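You operate a simulated robot arm through the tools that you are given. There is no shell and no other tool. Be economical: measure what you need, move in short steps, check, and stop when the job is done.

Carry out the task below with a simulated two-armed robot. There is one attempt and no reset: what you move stays moved.

TASK
Hold the small blue tray on the top of the black table steady with one hand and put the splice patch from the top of the black table in it with the other. Put the carton that says "clips" from the top of the black table in the big open carton and the carton marked "eyelets" on top of the spool of red wire. The order is free.
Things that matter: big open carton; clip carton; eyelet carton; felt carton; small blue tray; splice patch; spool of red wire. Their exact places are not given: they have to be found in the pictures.

It is judged by the outcome, as a careful person would: the job done as asked, and still so three seconds after it is handed in. It fails if anything else is knocked over, pushed out of place, dropped, spilled or broken.

THE ROBOT
Two 7-joint arms with two-finger parallel grippers on one trunk, on a base that drives. Base frame: it is fixed to the floor where the robot stands at the start and does not move with it; the origin is under the middle of the robot, x ahead of it, y to its left, z up. Units: mm, degrees, N and s.
The left shoulder is at the start at [50, 161, 1098], the right one opposite. With the tool pointing down near the work surface each hand reaches from about 240 to 680 mm from the robot's upright axis, wherever it stands, measured 20 degrees to its own side. Places, roughly: big open carton (29x23 cm) [2240, -1360, 800]. Payload 3.43 kg a hand.
Tool frame (each hand has its own): the origin (TCP) lies between the finger pads and is the grasp point; the fingertips stand 30 mm ahead of it; z points along the fingers, y is the line along which they close. The gripper opens to 94 mm. The fingers are 28 mm wide and 10 mm thick; the gripper's body (50 by 96 mm) begins 55 mm behind the TCP.
Orientation is that of the tool frame in the base frame, as a unit quaternion [x, y, z, w]. With the fingers straight down and closing along the base's y, the tool's x points along the base's -x, its y along +y and its z along -z.

THE INTERFACE
- The arms move only by the tool jog_arm. It takes "left_targets", "right_targets" or both (then of equal length, played together; a hand with none holds still); each is a list of rows, each an object of numbers (a shift or turn left out is 0, a gripper value left out holds the last): "tx", "ty", "tz": the shift along the tool's x, y, z in mm; "wx", "wy", "wz": the turn, a rotation vector about the tool's x, y, z in rad; "fingers": the closure, from 0 (fully open) to 1 (shut). In form: [{"tx": .., "ty": .., "tz": .., "wx": .., "wy": .., "wz": .., "fingers": ..}, ...]. A call has 1 to 12 rows; each row shifts and turns the commanded pose from where the row before left it, along the tool's axes as they then stand. A row lasts 0.2 s, in which the tool goes at most 50 mm and 8.6 degrees; a call with a longer step from one row to the next is refused whole, and so is a gripper value outside its range. A pose out of reach is approached as far as the arm can. The call stops where the force on the tool passes 40 N (or 10 N more than at its start, if that is more) or the arm is blocked; 0.2 s more then pass. The fingers move at their own pace (about 45 mm/s each) and stop on an object; they squeeze with about 23 N. The grip force told is the motor's: it shows also when the fingers shut on nothing. Time passes only in rows, and 0.2 s behind the last, so rows that do not move let the fingers close. It gives the time, the measured TCP pose, the force on the tool (base axes), the opening and the grip force at its end, in the units of the frame above (readings bear some noise), with the torque about the TCP (base axes, N m) and any sound that the robot's microphone picked up.
- Cameras (640 x 400 px; columns grow to the right, rows downward): "scene" is now at [131.8, -6.1, 1240]; the picture's right is [-0.06, -1.00, 0.00], its down [-0.37, 0.02, -0.93] and it looks along [0.93, -0.06, -0.37] (base axes); focal length 257 px, centre (320, 200). "left" rides on the left gripper at [76, -14, -102] in its tool frame; the picture's right is [0.18, 0.98, 0.00], its down [-0.75, 0.14, -0.64] and it looks along [-0.63, 0.12, 0.77] (tool axes); focal length 243 px, centre (320, 200). "right" rides on the right gripper at [76, 14, -103] in its tool frame; the picture's right is [-0.18, 0.98, 0.00], its down [-0.75, -0.14, -0.64] and it looks along [-0.63, -0.12, 0.77] (tool axes); focal length 243 px, centre (320, 200).
- snapshot(camera): a new picture of that camera. No time passes.
- move_column(by): slides the trunk up (or, below 0, down) by that many mm; the arms and the scene camera ride with it, the base frame stays. It gives what a move gives, with no picture.
- base_move(legs): drives the robot by 1 to 6 legs, each [ahead, left, turn to the left] in mm, mm and degrees, along the robot's own axes; the way and the turn of a leg run together, so that a leg with both is an arc; at most 1500 mm and 180 degrees a leg. The arms and the cameras ride along, it lands a little off, and it stops where it bumps. It gives what a move gives.
- head_to(pan, tilt): turns the head with the scene camera to pan (to the left, within 80 degrees either way) and tilt (down, from -29 to 69), counted from straight ahead of the robot. It gives what a move gives.
- probe_pixels(camera, pixels): for up to 12 pixels [column, row] of the newest picture of that camera ("zoom" is the newest enlarged one), the place [x, y, z] in the base frame of the surface seen there, good to about 2 mm. No time passes.
- enlarge(camera, box): a new picture of the part [left, top, right, bottom] of that camera's present view, enlarged. No time passes.
- finish_job(): hands the job in; it is judged then, once.

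Keep the steps short. Do not move on a guess: measure, check each grasp and each placing, and mend mistakes. In all there are 110 turns and 92 pictures (those below and enlarged ones count). Leave the grippers open and the arms clear of the work at the hand-in unless told otherwise, and finish with a single line.

The tools are called after "Request:" as name(argument=value, ...) on one line, values as JSON. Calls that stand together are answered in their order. jog_arm: Moves the arms, as the interface text tells. Its arguments: {"type":"object","properties":{"left_targets":{"type":"array"},"right_targets":{"type":"array"}},"required":[]} The other tools are called the same way: move_column (by) slides the trunk up or down; base_move (legs) drives the base; head_to (pan, tilt) turns the head that bears the scene camera; snapshot (camera) takes a picture; probe_pixels (camera, pixels) gives the place of the surface under pixels of a picture; enlarge (camera, box) takes an enlarged picture of a part of a camera's view; finish_job () hands the job in.

At the start:

```text
clock: 0.0
left_tool_pos: [429.5, 144.8, 1162.6]
left_tcp_rot: [-0.001, 1.0, 0.0, 0.0]
left_ft_force: [0.1, 0.1, 0.1]
left_moment: [-0.02, 0.0, -0.05]
left_gripper_width: 94.1
left_finger_force: 0.1
right_tool_pos: [293.7, -184.7, 1121.3]
right_tcp_rot: [0.0, 1.0, 0.001, 0.0]
right_ft_force: [0.6, 0.8, -1.0]
right_moment: [0.02, 0.0, -0.02]
right_gripper_width: 94.1
right_finger_force: 0.1
trunk travel left (down, up): [-125.0, 142.0]
robot x, y, heading: [0.8, -3.1, 0.1]
head pan, tilt: [-3.5, 22.0]
```

scene: 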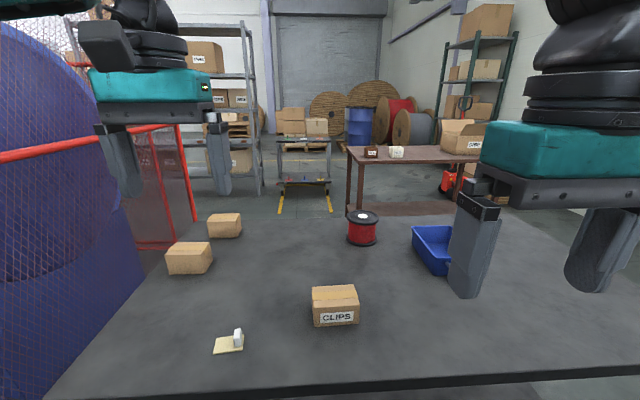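
right: 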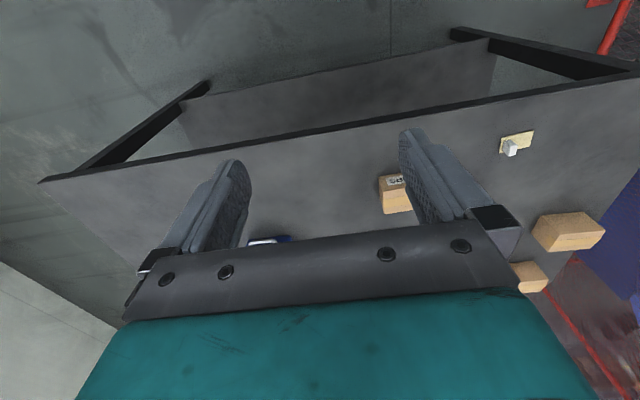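
left: 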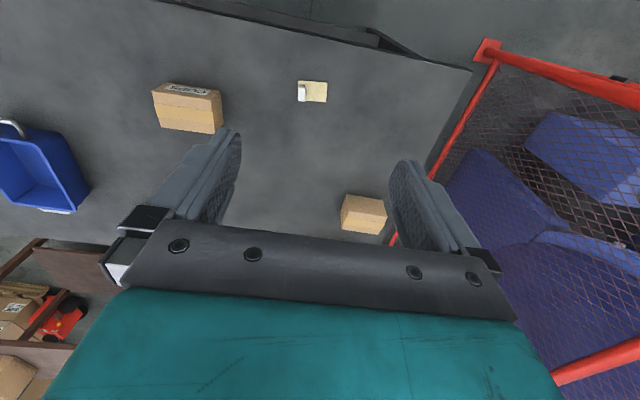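

I see the clip carton, the patch (yellow with a white block), two unmarked-side cartons, the red spool and the blue tray. I'll enlarge the views to read the labels.

Request:
enlarge(camera="scene", box=[150, 200, 390, 360])

Request:
enlarge(camera="scene", box=[340, 110, 500, 210])

Request:
probe_pixels(camera="scene", pixels=[[335, 292], [335, 310], [188, 250], [225, 218], [362, 216], [229, 346], [237, 335], [436, 250], [372, 152], [397, 152], [460, 130], [362, 236]])

```text
2.50 times, centred on (270, 280) of scene
```

zoom: 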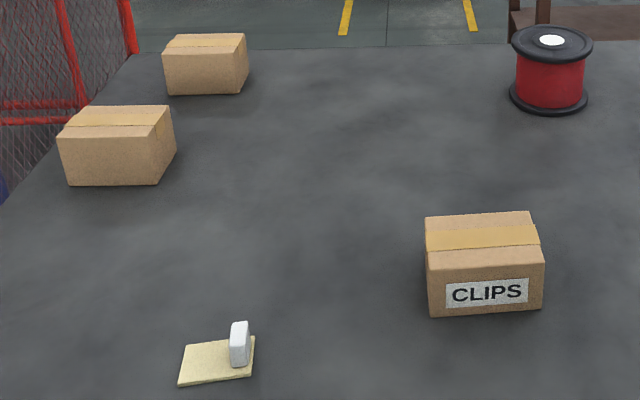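

```text
4.00 times, centred on (420, 160) of scene
```

zoom: 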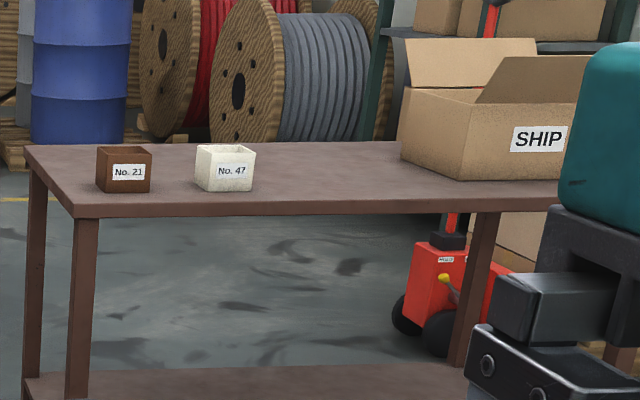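

```text
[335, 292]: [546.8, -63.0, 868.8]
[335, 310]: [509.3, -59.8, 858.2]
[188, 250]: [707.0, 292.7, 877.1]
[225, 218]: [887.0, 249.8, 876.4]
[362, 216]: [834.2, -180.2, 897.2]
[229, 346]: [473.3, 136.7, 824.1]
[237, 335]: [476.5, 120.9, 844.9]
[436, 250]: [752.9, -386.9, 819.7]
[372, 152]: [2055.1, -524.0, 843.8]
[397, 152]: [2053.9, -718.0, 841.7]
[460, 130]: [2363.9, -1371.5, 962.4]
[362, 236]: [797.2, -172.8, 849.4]
```

The clip carton is clear; the two left cartons' labels face away. Next I tilt the head down to find the near table edge and look at the arms' clearance.

Request:
head_to(pan=0, tilt=50)

Request:
snapshot(camera="scene")

```text
clock: 0.9
left_tool_pos: [429.6, 145.2, 1161.5]
left_tcp_rot: [-0.001, 1.0, 0.0, 0.0]
left_ft_force: [0.1, -1.0, 0.0]
left_moment: [-0.03, 0.0, 0.02]
left_gripper_width: 94.0
left_finger_force: 0.1
right_tool_pos: [294.3, -184.2, 1120.8]
right_tcp_rot: [0.001, 1.0, -0.001, 0.0]
right_ft_force: [-0.8, -0.8, -0.1]
right_moment: [0.0, -0.01, 0.0]
right_gripper_width: 94.1
right_finger_force: 0.0
trunk travel left (down, up): [-125.0, 142.0]
robot x, y, heading: [1.3, 1.6, -0.1]
head pan, tilt: [0.0, 50.0]
```

```text
86 pictures are left
```

scene: 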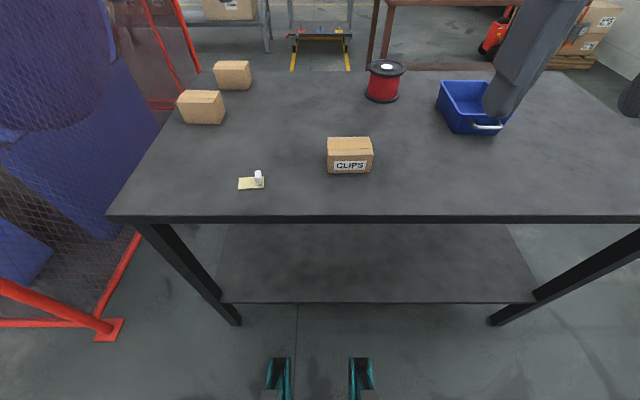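

Request:
probe_pixels(camera="scene", pixels=[[320, 210], [115, 210], [628, 208], [250, 72], [560, 75], [278, 360], [110, 328], [330, 138], [369, 139], [372, 153], [328, 152], [500, 130]])

Request:
enlarge(camera="scene", box=[320, 50, 560, 200])

```text
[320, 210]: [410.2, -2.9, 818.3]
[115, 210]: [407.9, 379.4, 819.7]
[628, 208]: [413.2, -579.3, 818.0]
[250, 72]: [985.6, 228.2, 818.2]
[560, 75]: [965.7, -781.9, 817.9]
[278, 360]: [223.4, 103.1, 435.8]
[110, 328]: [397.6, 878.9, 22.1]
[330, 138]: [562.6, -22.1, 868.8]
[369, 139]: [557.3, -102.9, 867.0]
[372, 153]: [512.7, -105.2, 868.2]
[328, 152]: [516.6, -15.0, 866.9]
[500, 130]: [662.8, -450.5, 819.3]
```

```text
2.67 times, centred on (440, 125) of scene
```

zoom: 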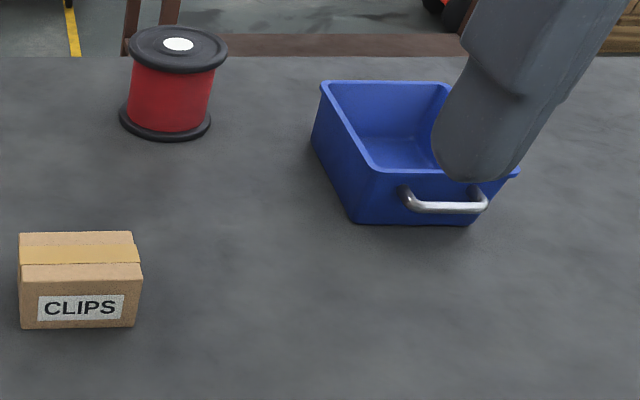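

The table runs x≈395–990, y≈+395 to beyond −780. Now a close look at the patch from the left camera and the scene view.

Request:
enlarge(camera="scene", box=[220, 155, 284, 195])

Request:
probe_pixels(camera="zoom", pixels=[[180, 240], [430, 330], [190, 340], [440, 250], [360, 160], [420, 160], [385, 180], [360, 220], [385, 230], [415, 300], [300, 280]])

```text
10.00 times, centred on (252, 175) of scene
```

zoom: 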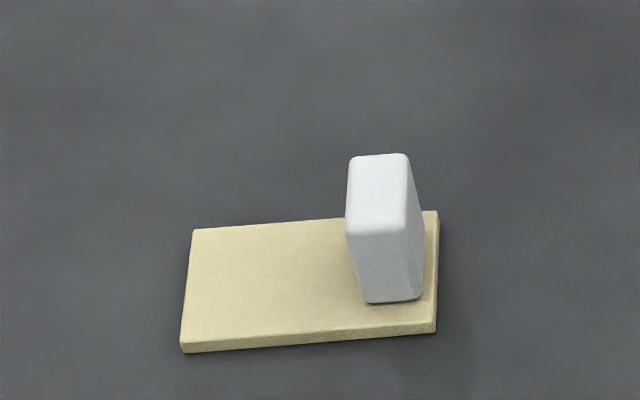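

```text
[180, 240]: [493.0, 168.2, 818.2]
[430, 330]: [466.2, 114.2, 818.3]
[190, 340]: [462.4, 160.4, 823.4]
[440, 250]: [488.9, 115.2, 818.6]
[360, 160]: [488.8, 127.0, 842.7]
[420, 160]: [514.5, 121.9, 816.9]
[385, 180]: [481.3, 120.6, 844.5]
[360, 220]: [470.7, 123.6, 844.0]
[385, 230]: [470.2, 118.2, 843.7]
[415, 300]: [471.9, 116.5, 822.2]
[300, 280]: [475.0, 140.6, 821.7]
```

The patch plate is 50×30 mm with an upright 12 mm wide white block at about (478, 120.5), top z 844. I lower the left hand over it, yawed about 5°, fingers closing along y.

Request:
jog_arm(left_targets=[{"tx": -12, "ty": -6, "tz": 42, "wz": -0.02}, {"tx": -12, "ty": -6, "tz": 42, "wz": -0.02}, {"tx": -12, "ty": -6, "tz": 42, "wz": -0.02}, {"tx": -12, "ty": -6, "tz": 42, "wz": -0.02}, {"tz": 42}, {"tz": 30}, {}, {}])

Request:
snapshot(camera="left")

```text
clock: 2.7
left_tool_pos: [477.1, 120.6, 922.1]
left_tcp_rot: [-0.041, 0.999, -0.002, 0.001]
left_ft_force: [0.2, -0.1, -0.1]
left_moment: [-0.01, 0.01, -0.01]
left_gripper_width: 93.8
left_finger_force: 0.1
right_tool_pos: [294.0, -184.4, 1121.4]
right_tcp_rot: [0.0, 1.0, 0.0, 0.0]
right_ft_force: [-0.3, 0.3, 0.4]
right_moment: [0.02, 0.0, -0.01]
right_gripper_width: 94.0
right_finger_force: 0.1
trunk travel left (down, up): [-125.0, 142.0]
robot x, y, heading: [0.3, 1.8, -0.1]
head pan, tilt: [0.0, 50.0]
```

```text
83 pictures are left
```

left: 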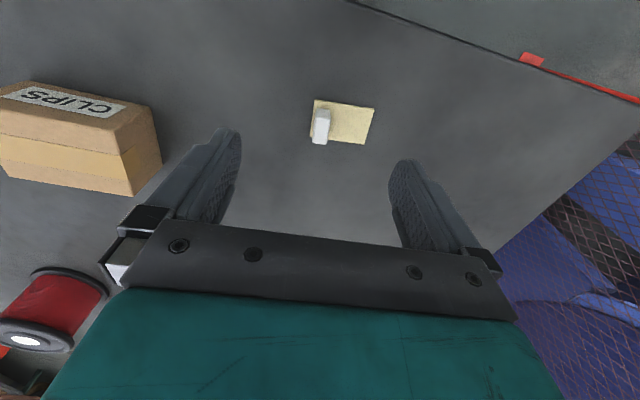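

The patch is centred ahead between the fingers. I re-measure the block at (321,118) from this camera before going down.

Request:
probe_pixels(camera="left", pixels=[[321, 112], [321, 126], [315, 140], [326, 140], [314, 103], [370, 125], [330, 110]])

Request:
enlarge(camera="left", box=[280, 80, 408, 160])

```text
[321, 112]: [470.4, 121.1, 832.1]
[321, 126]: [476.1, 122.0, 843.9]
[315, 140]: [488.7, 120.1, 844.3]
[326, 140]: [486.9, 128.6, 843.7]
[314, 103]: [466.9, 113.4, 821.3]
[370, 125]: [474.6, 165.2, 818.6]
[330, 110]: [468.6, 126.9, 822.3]
```

```text
5.00 times, centred on (344, 120) of left
```

zoom: 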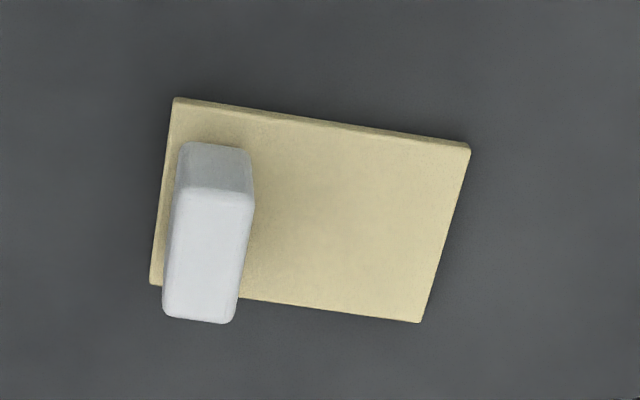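

Block centre ≈ (480, 122). I descend to TCP z ≈ 856 (tips 4 mm above the plate), then close.

Request:
jog_arm(left_targets=[{"tx": -3, "ty": 1, "tz": 33}, {"tz": 32}, {}, {"fingers": 1}, {"fingers": 1}, {}, {}, {}, {}, {}, {}])

```text
clock: 5.1
left_tool_pos: [481.4, 122.6, 858.3]
left_tcp_rot: [-0.041, 0.999, -0.001, 0.001]
left_ft_force: [-0.1, -0.4, 0.6]
left_moment: [-0.01, 0.0, -0.04]
left_gripper_width: 10.7
left_finger_force: 23.3
right_tool_pos: [293.7, -184.3, 1120.3]
right_tcp_rot: [-0.001, 1.0, 0.0, 0.0]
right_ft_force: [0.0, 0.0, 0.3]
right_moment: [0.02, 0.0, -0.02]
right_gripper_width: 93.9
right_finger_force: 0.1
trunk travel left (down, up): [-125.0, 142.0]
robot x, y, heading: [0.2, 0.6, -0.2]
head pan, tilt: [0.0, 50.0]
```

The fingers stopped on 10.7 mm with 23 N. I lift straight up and raise the right hand out of view, then look.

Request:
jog_arm(left_targets=[{"tz": -10}, {"tz": -40}, {"tz": -45}, {"tz": -45}, {"tz": -45}, {}])

Request:
snapshot(camera="left")

```text
clock: 6.5
left_tool_pos: [480.9, 121.9, 1041.5]
left_tcp_rot: [-0.041, 0.999, 0.0, 0.0]
left_ft_force: [0.0, 0.0, 0.0]
left_moment: [0.01, -0.02, 0.02]
left_gripper_width: 10.2
left_finger_force: 23.6
right_tool_pos: [295.2, -184.8, 1122.4]
right_tcp_rot: [0.001, 1.0, 0.0, 0.0]
right_ft_force: [0.7, -0.6, 0.4]
right_moment: [0.01, 0.01, 0.01]
right_gripper_width: 94.1
right_finger_force: 0.1
trunk travel left (down, up): [-125.0, 142.0]
robot x, y, heading: [1.8, 3.2, 0.0]
head pan, tilt: [0.0, 50.0]
```

```text
81 pictures are left
```

left: 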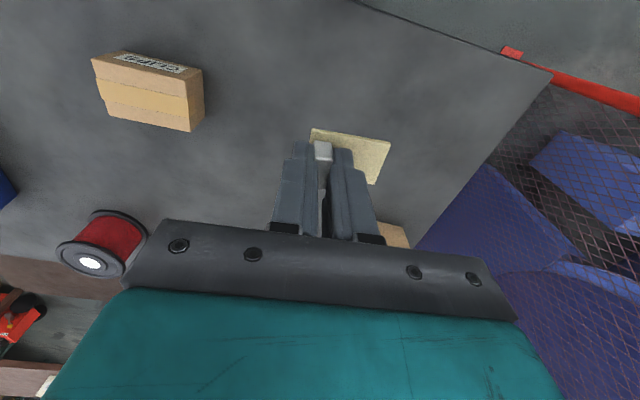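

The patch is held and everything else is in place. I drive sideways to the right 260 mm and then 100 mm ahead toward the tray, with hands well above everything.

Request:
base_move(legs=[[0, -260, 0], [100, 0, 0]])

Request:
snapshot(camera="scene")

```text
clock: 9.2
left_tool_pos: [572.6, -130.5, 1040.1]
left_tcp_rot: [-0.046, 0.999, 0.0, -0.001]
left_ft_force: [0.1, -0.5, 0.9]
left_moment: [0.02, 0.03, -0.02]
left_gripper_width: 10.3
left_finger_force: 23.0
right_tool_pos: [388.0, -439.2, 1120.9]
right_tcp_rot: [-0.003, 1.0, 0.0, -0.002]
right_ft_force: [0.4, -0.2, -0.5]
right_moment: [0.0, 0.01, 0.0]
right_gripper_width: 93.9
right_finger_force: 0.1
trunk travel left (down, up): [-125.0, 142.0]
robot x, y, heading: [94.0, -257.2, 0.3]
head pan, tilt: [0.0, 50.0]
stopped in leg 2: the robot was blocked; the commanded pose is now the measured one
```

```text
80 pictures are left
```

scene: 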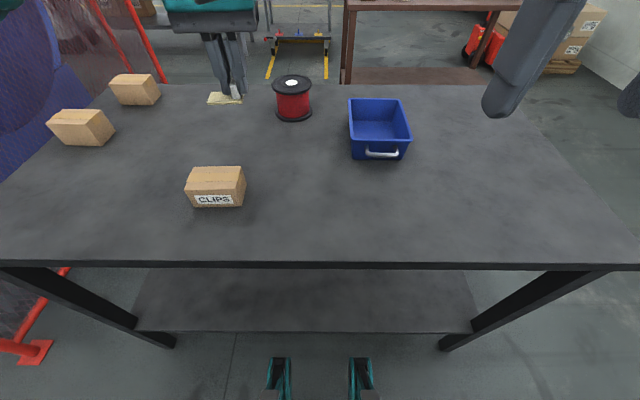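

The base is stopped at x = 94 by the table. Now the tray is clearly visible at (378,125); I enlarge and measure it.

Request:
enlarge(camera="scene", box=[332, 85, 428, 170])

Request:
probe_pixels(camera="scene", pixels=[[350, 99], [402, 100], [351, 139], [410, 139], [378, 138], [378, 128], [382, 154], [368, 150], [398, 151], [378, 115], [354, 158], [403, 158]])

```text
4.71 times, centred on (380, 128) of scene
```

zoom: 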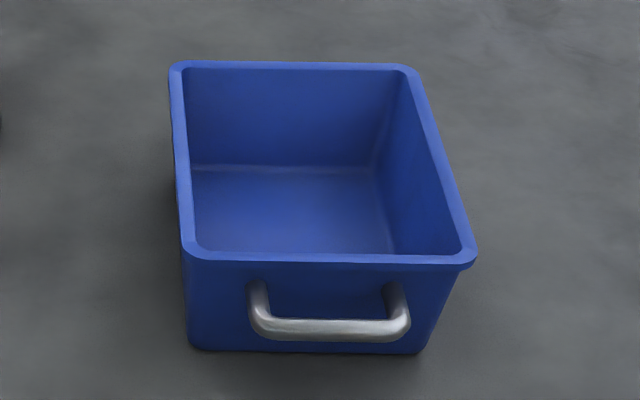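

```text
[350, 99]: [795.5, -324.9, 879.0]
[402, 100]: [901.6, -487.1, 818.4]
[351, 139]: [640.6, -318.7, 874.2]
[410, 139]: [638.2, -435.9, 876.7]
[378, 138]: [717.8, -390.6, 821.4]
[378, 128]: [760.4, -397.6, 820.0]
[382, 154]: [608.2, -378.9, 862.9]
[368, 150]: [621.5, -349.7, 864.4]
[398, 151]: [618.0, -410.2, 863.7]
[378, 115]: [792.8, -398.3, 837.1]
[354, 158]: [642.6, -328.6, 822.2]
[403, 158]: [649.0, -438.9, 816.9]
```

Tray: rim z≈877, x 640–795, y −320…−440; floor z≈821; handle bar at about (608, −380, 863) between posts at y −350 and −410. I'll grip the handle with the right hand tilted back and lower the patch with the left. For reach, I back off a few mm and go 125 mm further right.

Request:
base_move(legs=[[-8, 0, 0], [0, -125, 0]])

Request:
jog_arm(right_targets=[{"tx": -15, "wz": -0.14}, {"tx": -15, "wz": -0.14}, {"wz": -0.14}, {"wz": -0.14}, {"wz": -0.14}, {"wz": -0.14}, {"wz": -0.14}, {"wz": -0.14}, {"wz": -0.15}, {"wz": -0.15}, {"wz": -0.15}, {}])

```text
clock: 10.8
left_tool_pos: [566.3, -255.6, 1040.4]
left_tcp_rot: [-0.045, 0.999, 0.0, 0.0]
left_ft_force: [0.8, -0.1, 0.5]
left_moment: [-0.02, 0.02, 0.02]
left_gripper_width: 10.2
left_finger_force: 22.9
right_tool_pos: [381.4, -563.9, 1121.3]
right_tcp_rot: [-0.004, 1.0, 0.0, 0.0]
right_ft_force: [-1.0, -0.4, -0.2]
right_moment: [0.01, 0.02, -0.01]
right_gripper_width: 93.9
right_finger_force: 0.0
trunk travel left (down, up): [-125.0, 142.0]
robot x, y, heading: [84.9, -383.8, 0.3]
head pan, tilt: [0.0, 50.0]
```

```text
clock: 13.4
left_tool_pos: [565.5, -255.6, 1039.6]
left_tcp_rot: [-0.045, 0.999, 0.0, 0.0]
left_ft_force: [0.3, -0.9, -0.9]
left_moment: [-0.02, -0.04, 0.01]
left_gripper_width: 10.4
left_finger_force: 23.2
right_tool_pos: [360.4, -519.2, 1106.5]
right_tcp_rot: [0.709, -0.705, 0.0, 0.001]
right_ft_force: [0.5, 0.5, 0.0]
right_moment: [0.01, -0.02, -0.05]
right_gripper_width: 94.0
right_finger_force: 0.1
right hand out of reach, approached as far as the arm can: row 9, 10, 11
trunk travel left (down, up): [-125.0, 142.0]
robot x, y, heading: [83.3, -383.9, 0.5]
head pan, tilt: [0.0, 50.0]
```

The right hand reached the 90° yaw with the position slightly off. I move it forward/left toward the handle, still high, and check.

Request:
jog_arm(right_targets=[{"ty": -30, "tx": -20, "tz": 15}, {"ty": -30, "tx": -20, "tz": 15}, {"ty": -30, "tx": -20, "tz": 15}, {"tx": -20, "tz": 15, "wx": 0.1}, {"wx": 0.12}, {"wx": 0.12}, {"wx": 0.12}, {"wx": 0.12}, {"wx": 0.12}, {}])

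Request:
snapshot(camera="scene")

```text
clock: 15.7
left_tool_pos: [565.1, -255.2, 1039.5]
left_tcp_rot: [-0.046, 0.999, -0.001, 0.001]
left_ft_force: [-0.4, -0.2, 0.3]
left_moment: [0.01, -0.01, 0.05]
left_gripper_width: 10.6
left_finger_force: 23.2
right_tool_pos: [409.4, -420.0, 1040.1]
right_tcp_rot: [0.667, -0.662, 0.242, -0.243]
right_ft_force: [-0.1, 0.0, 0.0]
right_moment: [0.02, 0.01, 0.0]
right_gripper_width: 93.9
right_finger_force: 0.0
right hand out of reach, approached as far as the arm can: row 1, 2, 3
trunk travel left (down, up): [-125.0, 142.0]
robot x, y, heading: [85.2, -382.2, 0.7]
head pan, tilt: [0.0, 50.0]
```

```text
78 pictures are left
```

scene: 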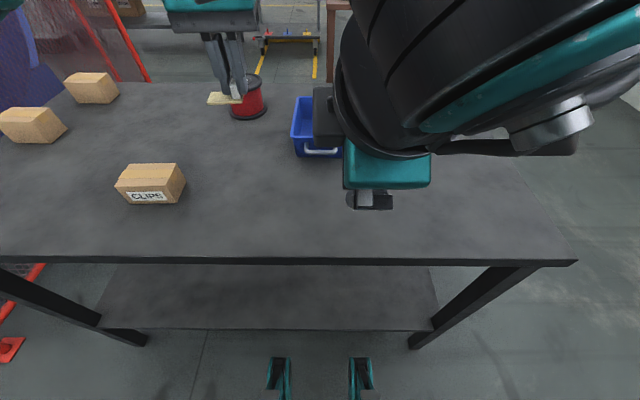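

The tilt is right (tool points 40° forward of down). I bring it to a standoff 100 mm behind the handle along the tool axis, with the fingers partly closed, and look through the right camera.

Request:
jog_arm(right_targets=[{"tx": -10, "ty": -9, "tz": 38, "fingers": 0.7}, {"tx": -10, "ty": -9, "tz": 38}, {"tx": -10, "ty": -9, "tz": 38}, {"tx": -10, "ty": -9, "tz": 38}, {}, {}])

Request:
snapshot(camera="right")

```text
clock: 17.1
left_tool_pos: [566.3, -256.3, 1040.6]
left_tcp_rot: [-0.045, 0.999, 0.0, 0.0]
left_ft_force: [-0.5, -0.3, -0.6]
left_moment: [-0.01, 0.03, 0.02]
left_gripper_width: 10.6
left_finger_force: 23.3
right_tool_pos: [535.1, -380.7, 947.4]
right_tcp_rot: [0.667, -0.662, 0.241, -0.243]
right_ft_force: [0.4, -0.3, -0.5]
right_moment: [0.01, -0.03, 0.03]
right_gripper_width: 28.3
right_finger_force: 0.1
trunk travel left (down, up): [-125.0, 142.0]
robot x, y, heading: [84.6, -379.6, 0.5]
head pan, tilt: [0.0, 50.0]
```

```text
77 pictures are left
```

right: 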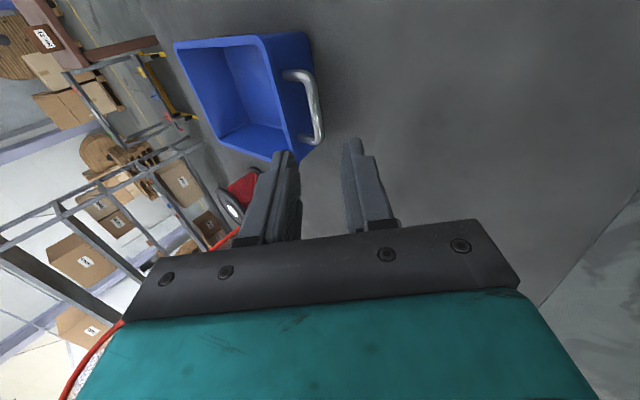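

The handle is in view at about (308,103). I measure the bar and the near wall from here.

Request:
probe_pixels(camera="right", pixels=[[309, 90], [313, 103], [317, 120], [310, 103], [316, 103], [318, 132], [305, 78], [294, 110], [275, 90], [290, 125]])

Request:
enlarge(camera="right", box=[240, 50, 368, 130])

```text
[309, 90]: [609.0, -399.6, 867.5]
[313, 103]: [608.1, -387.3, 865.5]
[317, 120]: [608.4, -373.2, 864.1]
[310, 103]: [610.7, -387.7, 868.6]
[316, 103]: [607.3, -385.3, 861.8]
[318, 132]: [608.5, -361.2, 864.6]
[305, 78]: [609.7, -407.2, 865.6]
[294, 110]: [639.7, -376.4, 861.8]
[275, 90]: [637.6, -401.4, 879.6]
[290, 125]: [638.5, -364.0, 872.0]
```

```text
5.00 times, centred on (304, 90) of right
```

zoom: 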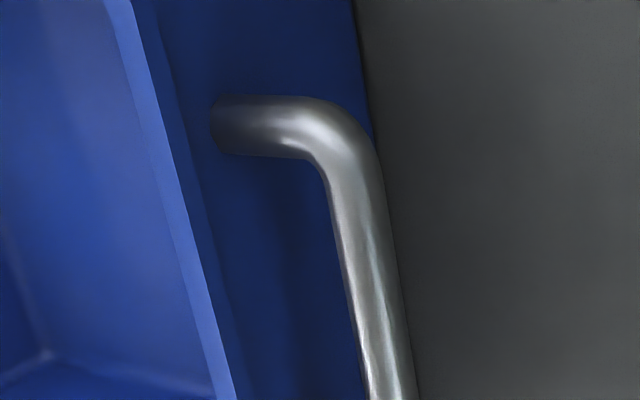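

Bar centre ≈ (611.5, −381, 864), wall at x 639. I narrow the opening to ~18 mm, first go most of the way (75 mm), then check.

Request:
jog_arm(right_targets=[{"ty": -4.7, "tz": 25, "fingers": 0.805}, {"tz": 25}, {"tz": 20}, {}, {}])

Request:
enlarge(camera="right", box=[240, 60, 400, 180])

Request:
probe_pixels(camera="zoom", pixels=[[320, 100], [320, 150], [320, 200], [320, 250], [300, 150], [340, 150]])

```text
clock: 18.2
left_tool_pos: [566.1, -255.2, 1040.4]
left_tcp_rot: [-0.046, 0.999, -0.001, 0.0]
left_ft_force: [0.0, 0.2, -0.8]
left_moment: [0.01, -0.03, 0.02]
left_gripper_width: 10.4
left_finger_force: 22.4
right_tool_pos: [582.4, -380.5, 897.8]
right_tcp_rot: [0.667, -0.662, 0.242, -0.243]
right_ft_force: [0.3, 0.9, -0.4]
right_moment: [0.0, -0.02, 0.0]
right_gripper_width: 18.3
right_finger_force: 0.1
trunk travel left (down, up): [-125.0, 142.0]
robot x, y, heading: [85.6, -383.2, 0.4]
head pan, tilt: [0.0, 50.0]
```

```text
3.33 times, centred on (320, 120) of right
```

zoom: 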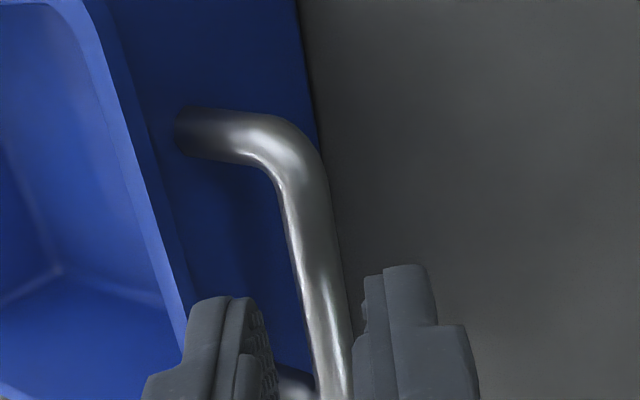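

```text
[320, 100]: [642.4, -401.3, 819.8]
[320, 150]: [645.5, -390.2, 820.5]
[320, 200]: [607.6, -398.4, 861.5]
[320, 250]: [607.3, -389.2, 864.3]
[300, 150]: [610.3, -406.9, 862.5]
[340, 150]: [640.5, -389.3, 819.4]
```

By the numbers the bar lies on the finger midline, 45 mm ahead of the TCP. I advance 26 mm slowly and then close.

Request:
jog_arm(right_targets=[{"tz": 9}, {"tz": 9}, {"tz": 8}, {}, {"fingers": 1}, {}, {}, {}])

Request:
enlarge(camera="right", box=[200, 40, 400, 190])

```text
clock: 20.1
left_tool_pos: [566.1, -254.8, 1041.8]
left_tcp_rot: [-0.046, 0.999, 0.0, 0.0]
left_ft_force: [0.2, 0.5, -0.1]
left_moment: [0.0, 0.03, -0.02]
left_gripper_width: 10.2
left_finger_force: 23.6
right_tool_pos: [599.3, -379.9, 878.0]
right_tcp_rot: [0.667, -0.662, 0.241, -0.243]
right_ft_force: [-0.2, -0.4, 1.1]
right_moment: [0.16, -0.05, -0.06]
right_gripper_width: 9.0
right_finger_force: 23.2
trunk travel left (down, up): [-125.0, 142.0]
robot x, y, heading: [86.2, -382.7, 0.5]
head pan, tilt: [0.0, 50.0]
```

```text
2.67 times, centred on (300, 115) of right
```

zoom: 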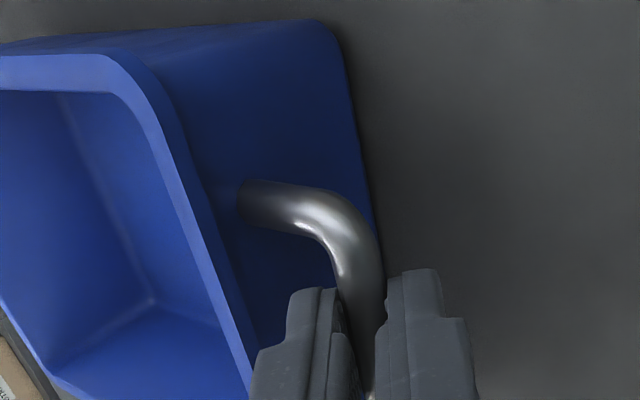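

The handle is gripped (9.0 mm, 23 N) and the tray has not moved. Now the left hand goes over the tray at height: forward first, then right.

Request:
jog_arm(left_targets=[{"tx": -32}, {"tx": -32}, {"tx": -32}, {"tx": -30}, {"ty": -30}, {"ty": -30}, {"ty": -30}, {"ty": -30}, {"ty": -31}, {}, {}])

Request:
snapshot(camera="scene")

Request:
snapshot(camera="left")

```text
clock: 22.4
left_tool_pos: [675.8, -378.3, 1031.1]
left_tcp_rot: [-0.046, 0.999, 0.0, 0.0]
left_ft_force: [0.7, 0.0, -0.1]
left_moment: [0.04, 0.02, 0.01]
left_gripper_width: 10.1
left_finger_force: 23.4
left hand out of reach, approached as far as the arm can: row 7, 8, 9
right_tool_pos: [599.4, -380.1, 878.7]
right_tcp_rot: [0.667, -0.662, 0.241, -0.243]
right_ft_force: [0.5, -0.7, 1.7]
right_moment: [0.19, 0.0, -0.05]
right_gripper_width: 9.3
right_finger_force: 23.2
trunk travel left (down, up): [-125.0, 142.0]
robot x, y, heading: [85.4, -384.0, 0.4]
head pan, tilt: [0.0, 50.0]
```

```text
73 pictures are left
```

scene: 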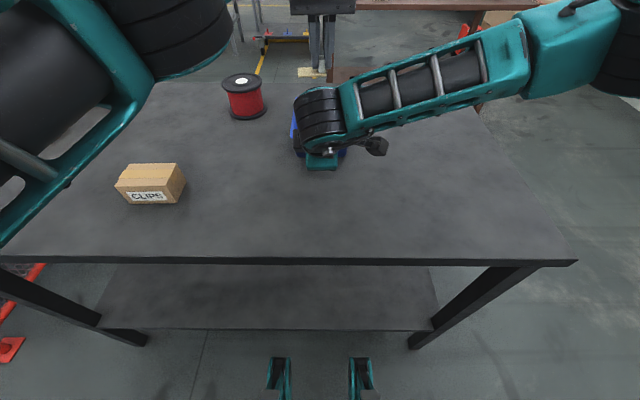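

```text
72 pictures are left
```

left: 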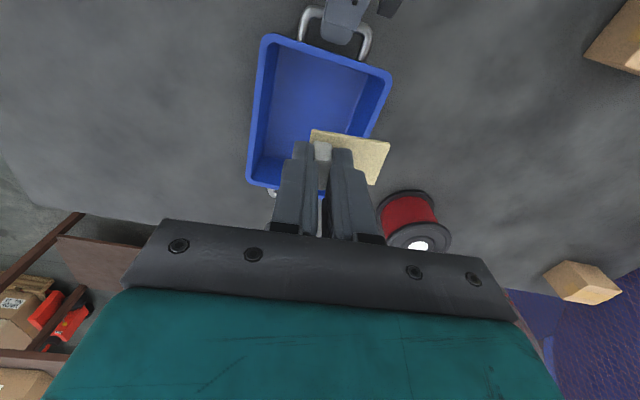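

The left hand is slightly short of the goal at this height; reach grows lower. The tray is clear below. I descend 80 mm and read.

Request:
jog_arm(left_targets=[{"tz": 30}, {"tz": 30}, {"tz": 20}, {}, {}])

Request:
enlarge(camera="left", box=[200, 0, 440, 200])

```text
clock: 23.6
left_tool_pos: [674.9, -378.6, 951.4]
left_tcp_rot: [-0.045, 0.999, 0.0, 0.0]
left_ft_force: [-0.6, -0.6, -0.5]
left_moment: [-0.01, 0.03, 0.0]
left_gripper_width: 10.5
left_finger_force: 22.8
right_tool_pos: [599.2, -380.1, 877.5]
right_tcp_rot: [0.667, -0.662, 0.241, -0.242]
right_ft_force: [0.8, 0.5, 0.5]
right_moment: [0.21, -0.04, 0.08]
right_gripper_width: 9.4
right_finger_force: 22.7
trunk travel left (down, up): [-125.0, 142.0]
robot x, y, heading: [84.7, -383.2, 0.4]
head pan, tilt: [0.0, 50.0]
```

```text
2.00 times, centred on (320, 100) of left
```

zoom: 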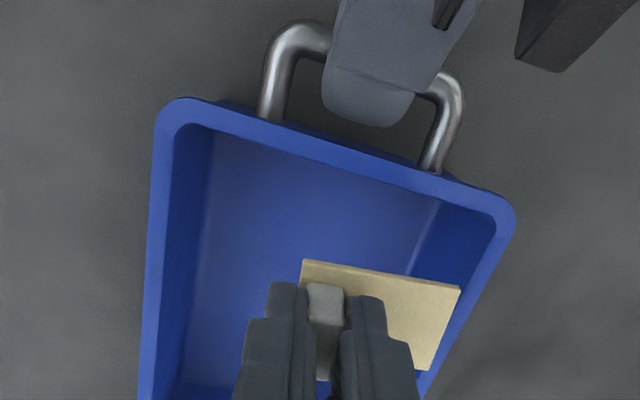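

Descent followed exactly. I now shift to about (710, −396) above the tray floor.

Request:
jog_arm(left_targets=[{"tx": -17, "ty": -10}, {"tx": -17, "ty": -10}, {}, {}])

Request:
enlarge(camera="left", box=[200, 0, 440, 200])

Request:
probe_pixels(camera="zoom", pixels=[[200, 150], [440, 220], [200, 330], [300, 180], [470, 250], [400, 290]])

```text
clock: 24.6
left_tool_pos: [684.4, -383.4, 952.2]
left_tcp_rot: [-0.045, 0.999, 0.0, 0.0]
left_ft_force: [0.6, 0.0, -0.5]
left_moment: [-0.02, -0.01, 0.02]
left_gripper_width: 10.4
left_finger_force: 23.1
left hand out of reach, approached as far as the arm can: row 1, 2
right_tool_pos: [599.6, -380.3, 877.9]
right_tcp_rot: [0.667, -0.662, 0.241, -0.242]
right_ft_force: [-0.2, -0.2, 1.6]
right_moment: [0.17, 0.0, -0.03]
right_gripper_width: 9.3
right_finger_force: 22.7
trunk travel left (down, up): [-125.0, 142.0]
robot x, y, heading: [84.7, -380.6, 0.7]
head pan, tilt: [0.0, 50.0]
```

```text
2.00 times, centred on (320, 100) of left
```

zoom: 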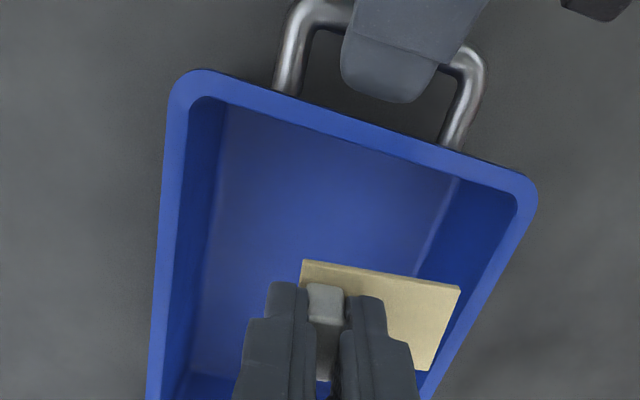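

```text
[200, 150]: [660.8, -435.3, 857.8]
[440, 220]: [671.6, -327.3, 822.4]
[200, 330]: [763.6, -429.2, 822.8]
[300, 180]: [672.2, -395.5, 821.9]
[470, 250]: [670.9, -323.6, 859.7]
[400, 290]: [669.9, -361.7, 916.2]
```

The left arm is at its limit at (684, −383), but that is inside the tray. The left camera would come close to the right hand there, so I yaw the left hand 45° clockwise (camera to the left, patch diagonal in the tray) before lowering.

Request:
jog_arm(left_targets=[{"wz": 0.13}, {"wz": 0.13}, {"wz": 0.13}, {"wz": 0.13}, {"wz": 0.13}, {"wz": 0.13}, {}, {}])

Request:
snapshot(camera="left")

```text
clock: 26.4
left_tool_pos: [677.0, -346.5, 959.5]
left_tcp_rot: [0.271, 0.963, 0.0, 0.001]
left_ft_force: [-0.4, -0.8, -0.9]
left_moment: [0.0, 0.01, -0.02]
left_gripper_width: 10.3
left_finger_force: 22.8
left hand out of reach, approached as far as the arm can: row 5, 6
right_tool_pos: [599.7, -381.4, 876.6]
right_tcp_rot: [0.666, -0.663, 0.241, -0.243]
right_ft_force: [-0.8, 0.1, 0.4]
right_moment: [0.14, 0.02, 0.0]
right_gripper_width: 9.4
right_finger_force: 23.3
trunk travel left (down, up): [-125.0, 142.0]
robot x, y, heading: [85.6, -378.2, 0.8]
head pan, tilt: [0.0, 50.0]
```

```text
69 pictures are left
```

left: 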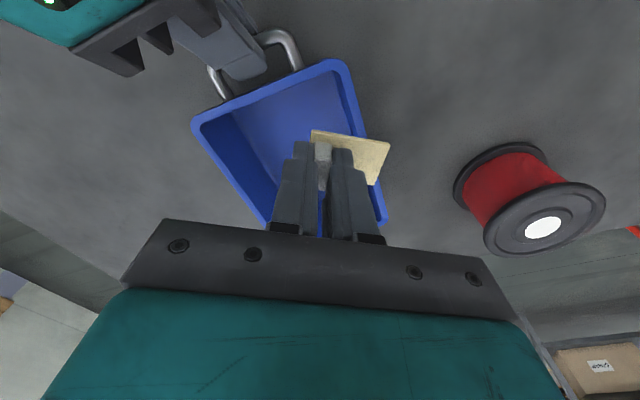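

The yaw costs reach; y −346 is too near the left wall. Rather than force it, I release the handle (opening just enough), back the right hand out along its axis, raise the left, and then shift the base right.

Request:
jog_arm(right_targets=[{"fingers": 0.805}, {}, {}, {}, {"tz": -10}, {"tz": -20}, {"tz": -30}, {"tz": -40}], left_targets=[{}, {}, {}, {}, {"tz": -10}, {"tz": -20}, {"tz": -20}, {}])

Request:
base_move(legs=[[0, -85, 0], [8, 0, 0]])

Request:
snapshot(camera="right")

Request:
snapshot(camera="left")

```text
clock: 28.2
left_tool_pos: [675.0, -338.0, 988.7]
left_tcp_rot: [0.269, 0.963, -0.001, 0.002]
left_ft_force: [-0.9, 0.7, -0.3]
left_moment: [0.01, 0.01, 0.01]
left_gripper_width: 10.3
left_finger_force: 22.9
left hand out of reach, approached as far as the arm can: row 6, 7
right_tool_pos: [533.5, -378.0, 953.5]
right_tcp_rot: [0.667, -0.662, 0.241, -0.241]
right_ft_force: [0.0, 0.4, 0.2]
right_moment: [0.02, 0.02, 0.02]
right_gripper_width: 18.1
right_finger_force: 0.1
trunk travel left (down, up): [-125.0, 142.0]
robot x, y, heading: [83.9, -382.8, 0.7]
head pan, tilt: [0.0, 50.0]
```

```text
clock: 29.8
left_tool_pos: [682.6, -422.4, 987.7]
left_tcp_rot: [0.27, 0.963, -0.001, 0.001]
left_ft_force: [0.6, -0.5, -0.5]
left_moment: [0.0, 0.02, 0.0]
left_gripper_width: 10.6
left_finger_force: 22.8
right_tool_pos: [540.3, -462.0, 953.4]
right_tcp_rot: [0.667, -0.662, 0.242, -0.242]
right_ft_force: [-0.2, -0.8, 0.0]
right_moment: [0.03, 0.01, 0.0]
right_gripper_width: 18.5
right_finger_force: 0.0
trunk travel left (down, up): [-125.0, 142.0]
robot x, y, heading: [92.3, -469.4, 0.5]
head pan, tilt: [0.0, 50.0]
stopped in leg 2: the robot was blocked; the commanded pose is now the measured one
```

```text
68 pictures are left
```

right: 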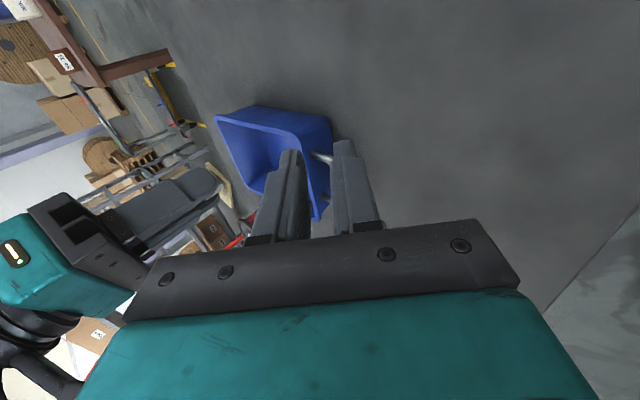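

```text
67 pictures are left
```

left: 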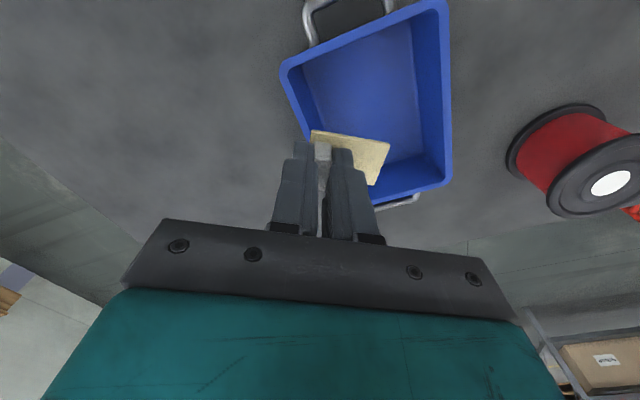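

Good reach now. I centre the left hand over the tray and bring the right hand back to the handle's standoff.

Request:
jog_arm(left_targets=[{"tx": 2, "ty": 12}, {"tx": 3, "ty": 12}, {"tx": 2, "ty": 11}, {}, {}], right_targets=[{"tx": -27, "ty": 3.1}, {"tx": -27, "tz": 1}, {"tx": -27}, {}, {}])

Request:
enlarge(camera="right", box=[200, 40, 400, 190])

Request:
probe_pixels(camera="zoom", pixels=[[300, 150], [305, 200], [315, 250], [280, 130], [250, 220]])

Request:
snapshot(camera="left")

```text
clock: 31.0
left_tool_pos: [682.8, -420.9, 988.3]
left_tcp_rot: [0.269, 0.963, -0.001, 0.001]
left_ft_force: [-0.3, 0.3, 0.3]
left_moment: [0.0, 0.05, 0.0]
left_gripper_width: 10.3
left_finger_force: 22.5
left hand out of reach, approached as far as the arm can: row 1, 2, 3
right_tool_pos: [540.2, -382.2, 949.7]
right_tcp_rot: [0.666, -0.663, 0.241, -0.243]
right_ft_force: [-0.2, -0.1, -0.9]
right_moment: [-0.01, -0.01, 0.02]
right_gripper_width: 18.4
right_finger_force: 0.1
trunk travel left (down, up): [-125.0, 142.0]
robot x, y, heading: [95.2, -463.2, 0.5]
head pan, tilt: [0.0, 50.0]
```

```text
2.67 times, centred on (300, 115) of right
```

zoom: 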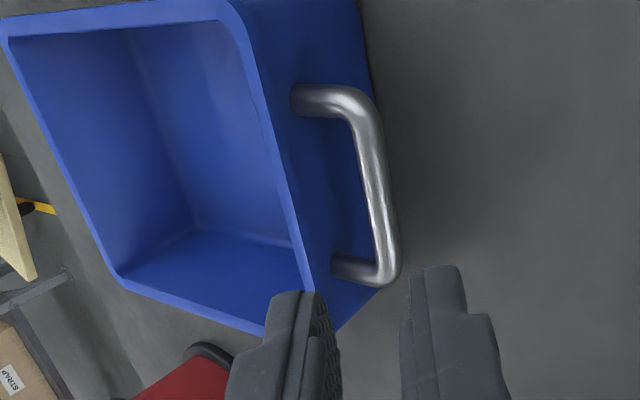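

```text
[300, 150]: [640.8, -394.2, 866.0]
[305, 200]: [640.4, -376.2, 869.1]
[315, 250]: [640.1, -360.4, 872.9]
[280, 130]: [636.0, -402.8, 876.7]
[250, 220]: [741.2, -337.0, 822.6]
```

```text
65 pictures are left
```

left: 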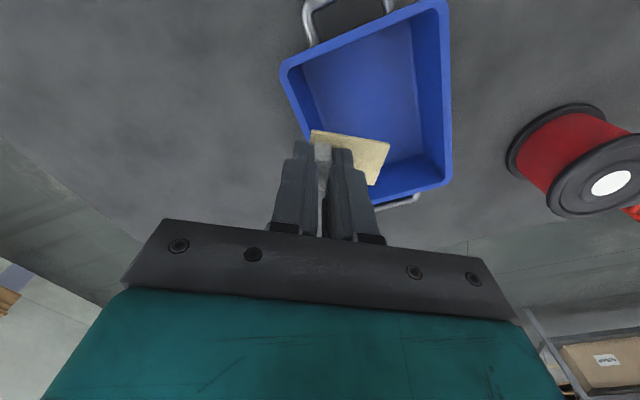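

The tray stands where it was. The left arm is at its height-dependent limit, so I lower it 35 mm (patch still above the rim) and retry; meanwhile I probe the bar.

Request:
probe_pixels(camera="zoom", pixels=[[368, 150], [375, 180], [383, 230], [345, 100], [365, 270]])

Request:
jog_arm(left_targets=[{"tz": 18}, {"tz": 17}, {"ty": 15, "tx": 10}, {"ty": 15, "tx": 8}, {}, {}])

```text
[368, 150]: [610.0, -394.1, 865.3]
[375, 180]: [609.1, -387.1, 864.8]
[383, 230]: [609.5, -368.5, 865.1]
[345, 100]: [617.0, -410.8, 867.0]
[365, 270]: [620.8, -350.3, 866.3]
```

```text
clock: 32.4
left_tool_pos: [681.6, -385.9, 951.5]
left_tcp_rot: [0.269, 0.963, 0.001, 0.001]
left_ft_force: [-0.1, 0.0, -0.1]
left_moment: [0.0, -0.01, 0.03]
left_gripper_width: 10.3
left_finger_force: 23.0
right_tool_pos: [540.4, -382.4, 950.3]
right_tcp_rot: [0.665, -0.663, 0.241, -0.243]
right_ft_force: [-0.1, -0.8, 0.2]
right_moment: [-0.01, 0.01, 0.0]
right_gripper_width: 18.5
right_finger_force: 0.1
trunk travel left (down, up): [-125.0, 142.0]
robot x, y, heading: [94.6, -463.0, 0.5]
head pan, tilt: [0.0, 50.0]
```

The left is now over the tray at (682, −386). The right advances 94 mm onto the handle and closes.

Request:
jog_arm(right_targets=[{"tx": -1.4, "ty": 0.8, "tz": 25}, {"tz": 25}, {"tz": 20}, {"tz": 10}, {"tz": 8}, {"tz": 6}, {}, {"fingers": 1}, {}, {}, {}])

Request:
enlarge(camera="right", box=[200, 40, 400, 190])

Request:
snapshot(camera="left")

```text
clock: 34.8
left_tool_pos: [682.1, -386.2, 952.1]
left_tcp_rot: [0.27, 0.963, 0.001, 0.001]
left_ft_force: [0.1, -0.4, -0.5]
left_moment: [0.0, -0.03, -0.01]
left_gripper_width: 10.3
left_finger_force: 23.2
right_tool_pos: [599.3, -379.6, 878.9]
right_tcp_rot: [0.666, -0.663, 0.241, -0.243]
right_ft_force: [1.4, 1.1, 2.2]
right_moment: [0.22, -0.08, -0.05]
right_gripper_width: 9.4
right_finger_force: 22.6
trunk travel left (down, up): [-125.0, 142.0]
robot x, y, heading: [95.4, -462.4, 0.7]
head pan, tilt: [0.0, 50.0]
```

```text
2.67 times, centred on (300, 115) of right
```

zoom: 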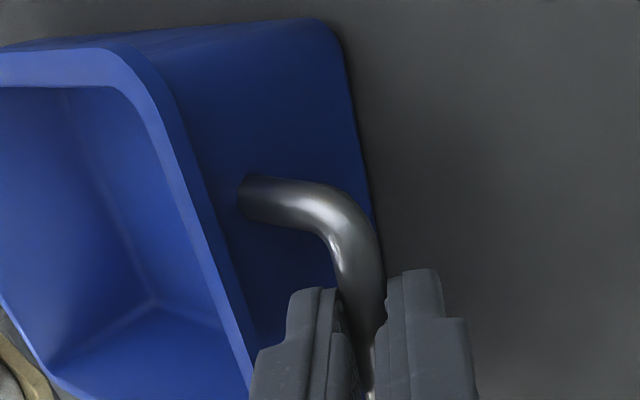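

```text
63 pictures are left
```

left: 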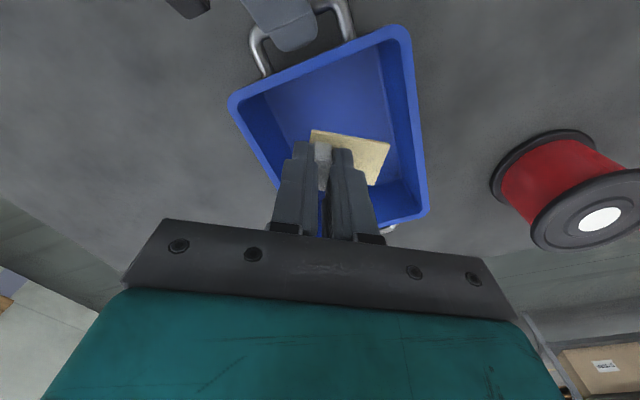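

Handle gripped again at 9.4 mm. I lower the left hand into the tray by 60 mm while moving slightly forward.

Request:
jog_arm(left_targets=[{"tx": -9, "ty": 3}, {"tx": -8, "ty": 3, "tz": 10}, {"tz": 25}, {"tz": 25}, {}])

Request:
enlarge(camera="left", box=[200, 30, 440, 230])

```text
clock: 36.0
left_tool_pos: [686.7, -388.2, 897.7]
left_tcp_rot: [0.27, 0.963, 0.0, 0.001]
left_ft_force: [0.4, -0.1, -1.3]
left_moment: [0.03, -0.01, -0.04]
left_gripper_width: 10.4
left_finger_force: 23.5
left hand out of reach, approached as far as the arm can: row 1, 2
right_tool_pos: [599.2, -379.7, 878.3]
right_tcp_rot: [0.666, -0.663, 0.241, -0.242]
right_ft_force: [-0.8, 0.1, 2.6]
right_moment: [0.25, -0.04, -0.06]
right_gripper_width: 9.1
right_finger_force: 22.8
trunk travel left (down, up): [-125.0, 142.0]
robot x, y, heading: [91.4, -461.7, 0.3]
head pan, tilt: [0.0, 50.0]
```

```text
2.00 times, centred on (320, 130) of left
```

zoom: 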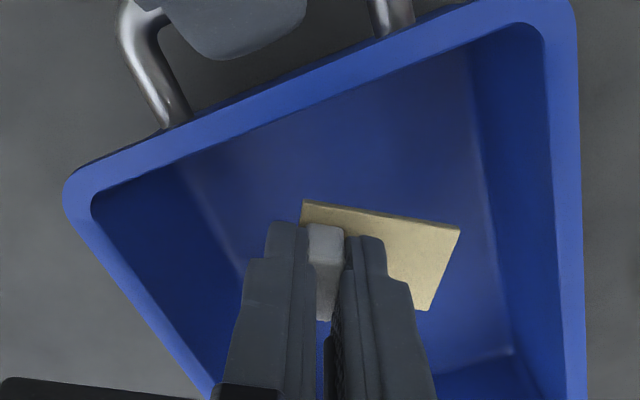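

The patch is inside the rim and clear of the walls. I lower it 33 mm, then gently to contact.

Request:
jog_arm(left_targets=[{"tz": 15}, {"tz": 13}, {"tz": 4}, {"tz": 2}, {"tz": 2}, {}])

Request:
enlarge(camera="left", box=[200, 30, 440, 230])

```text
clock: 37.4
left_tool_pos: [685.2, -385.8, 862.6]
left_tcp_rot: [0.267, 0.964, 0.0, 0.003]
left_ft_force: [-4.0, -2.7, 13.2]
left_moment: [0.01, 0.08, 0.03]
left_gripper_width: 10.6
left_finger_force: 22.9
right_tool_pos: [599.3, -379.0, 877.9]
right_tcp_rot: [0.667, -0.662, 0.241, -0.243]
right_ft_force: [7.0, 2.0, -3.5]
right_moment: [0.57, -0.04, 0.19]
right_gripper_width: 9.1
right_finger_force: 22.8
trunk travel left (down, up): [-125.0, 142.0]
robot x, y, heading: [93.6, -464.6, 0.4]
head pan, tilt: [0.0, 50.0]
```

```text
2.00 times, centred on (320, 130) of left
```

zoom: 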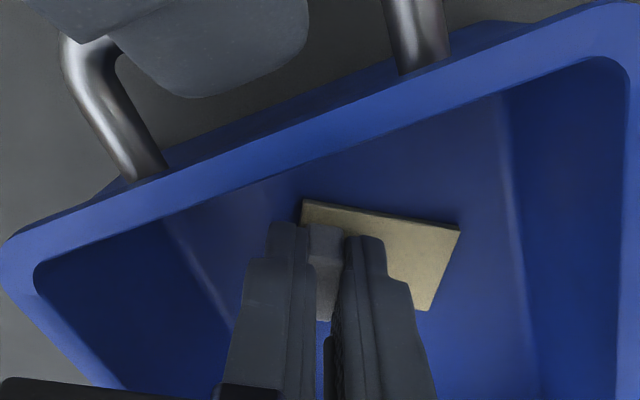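

The patch touches the floor (13 N). I open the left fingers to ~26 mm and lift straight out.

Request:
jog_arm(left_targets=[{"tz": -1.5}, {"fingers": 0.72}, {}, {}, {}, {"tz": -10}, {"tz": -30}, {"tz": -30}, {"tz": -30}, {}])

Request:
snapshot(camera="left")

```text
clock: 39.6
left_tool_pos: [685.7, -388.1, 963.5]
left_tcp_rot: [0.269, 0.963, -0.001, 0.002]
left_ft_force: [-0.1, 0.0, -0.1]
left_moment: [0.0, 0.0, -0.02]
left_gripper_width: 26.1
left_finger_force: 0.0
right_tool_pos: [598.1, -380.1, 877.9]
right_tcp_rot: [0.666, -0.663, 0.241, -0.242]
right_ft_force: [-1.6, -0.9, 2.2]
right_moment: [0.17, -0.03, -0.03]
right_gripper_width: 9.3
right_finger_force: 23.4
trunk travel left (down, up): [-125.0, 142.0]
robot x, y, heading: [93.5, -467.0, 0.3]
head pan, tilt: [0.0, 50.0]
```

```text
60 pictures are left
```

left: 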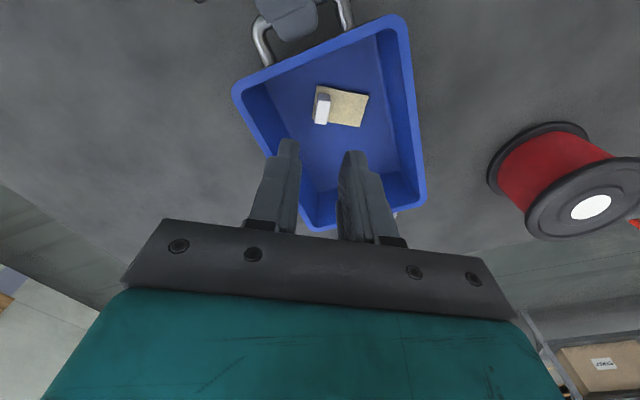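

The patch lies flat in the tray. I release the handle, back the right hand out, and pull the left hand up, back and left while undoing its yaw.

Request:
jog_arm(right_targets=[{"fingers": 0.805}, {}, {}, {}, {"tz": -10}, {"tz": -20}, {"tz": -35}, {"tz": -40}, {"tz": -40}, {}, {}], left_targets=[{"tz": -30}, {"tz": -30}, {}, {}, {}, {"tx": 40}, {"tx": 40}, {"tx": 30, "wz": -0.14}, {"wz": -0.14}, {"wz": -0.14}, {"wz": -0.12}])

Request:
snapshot(camera="scene")

```text
clock: 42.0
left_tool_pos: [591.3, -332.2, 973.2]
left_tcp_rot: [0.002, 1.0, 0.0, 0.001]
left_ft_force: [-0.3, -0.1, -0.1]
left_moment: [0.02, 0.03, -0.03]
left_gripper_width: 26.3
left_finger_force: 0.2
left hand out of reach, approached as far as the arm can: row 1, 2
right_tool_pos: [506.5, -380.5, 990.1]
right_tcp_rot: [0.666, -0.663, 0.241, -0.243]
right_ft_force: [-1.1, 0.1, -0.4]
right_moment: [0.01, 0.01, 0.01]
right_gripper_width: 18.2
right_finger_force: 0.1
trunk travel left (down, up): [-125.0, 142.0]
robot x, y, heading: [94.5, -463.7, 0.6]
head pan, tilt: [0.0, 50.0]
```

```text
59 pictures are left
```

scene: 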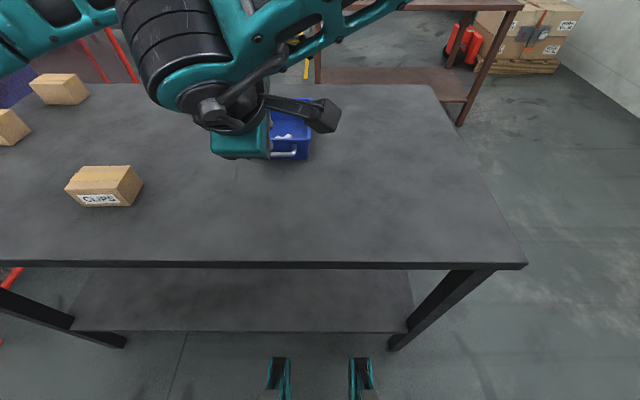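

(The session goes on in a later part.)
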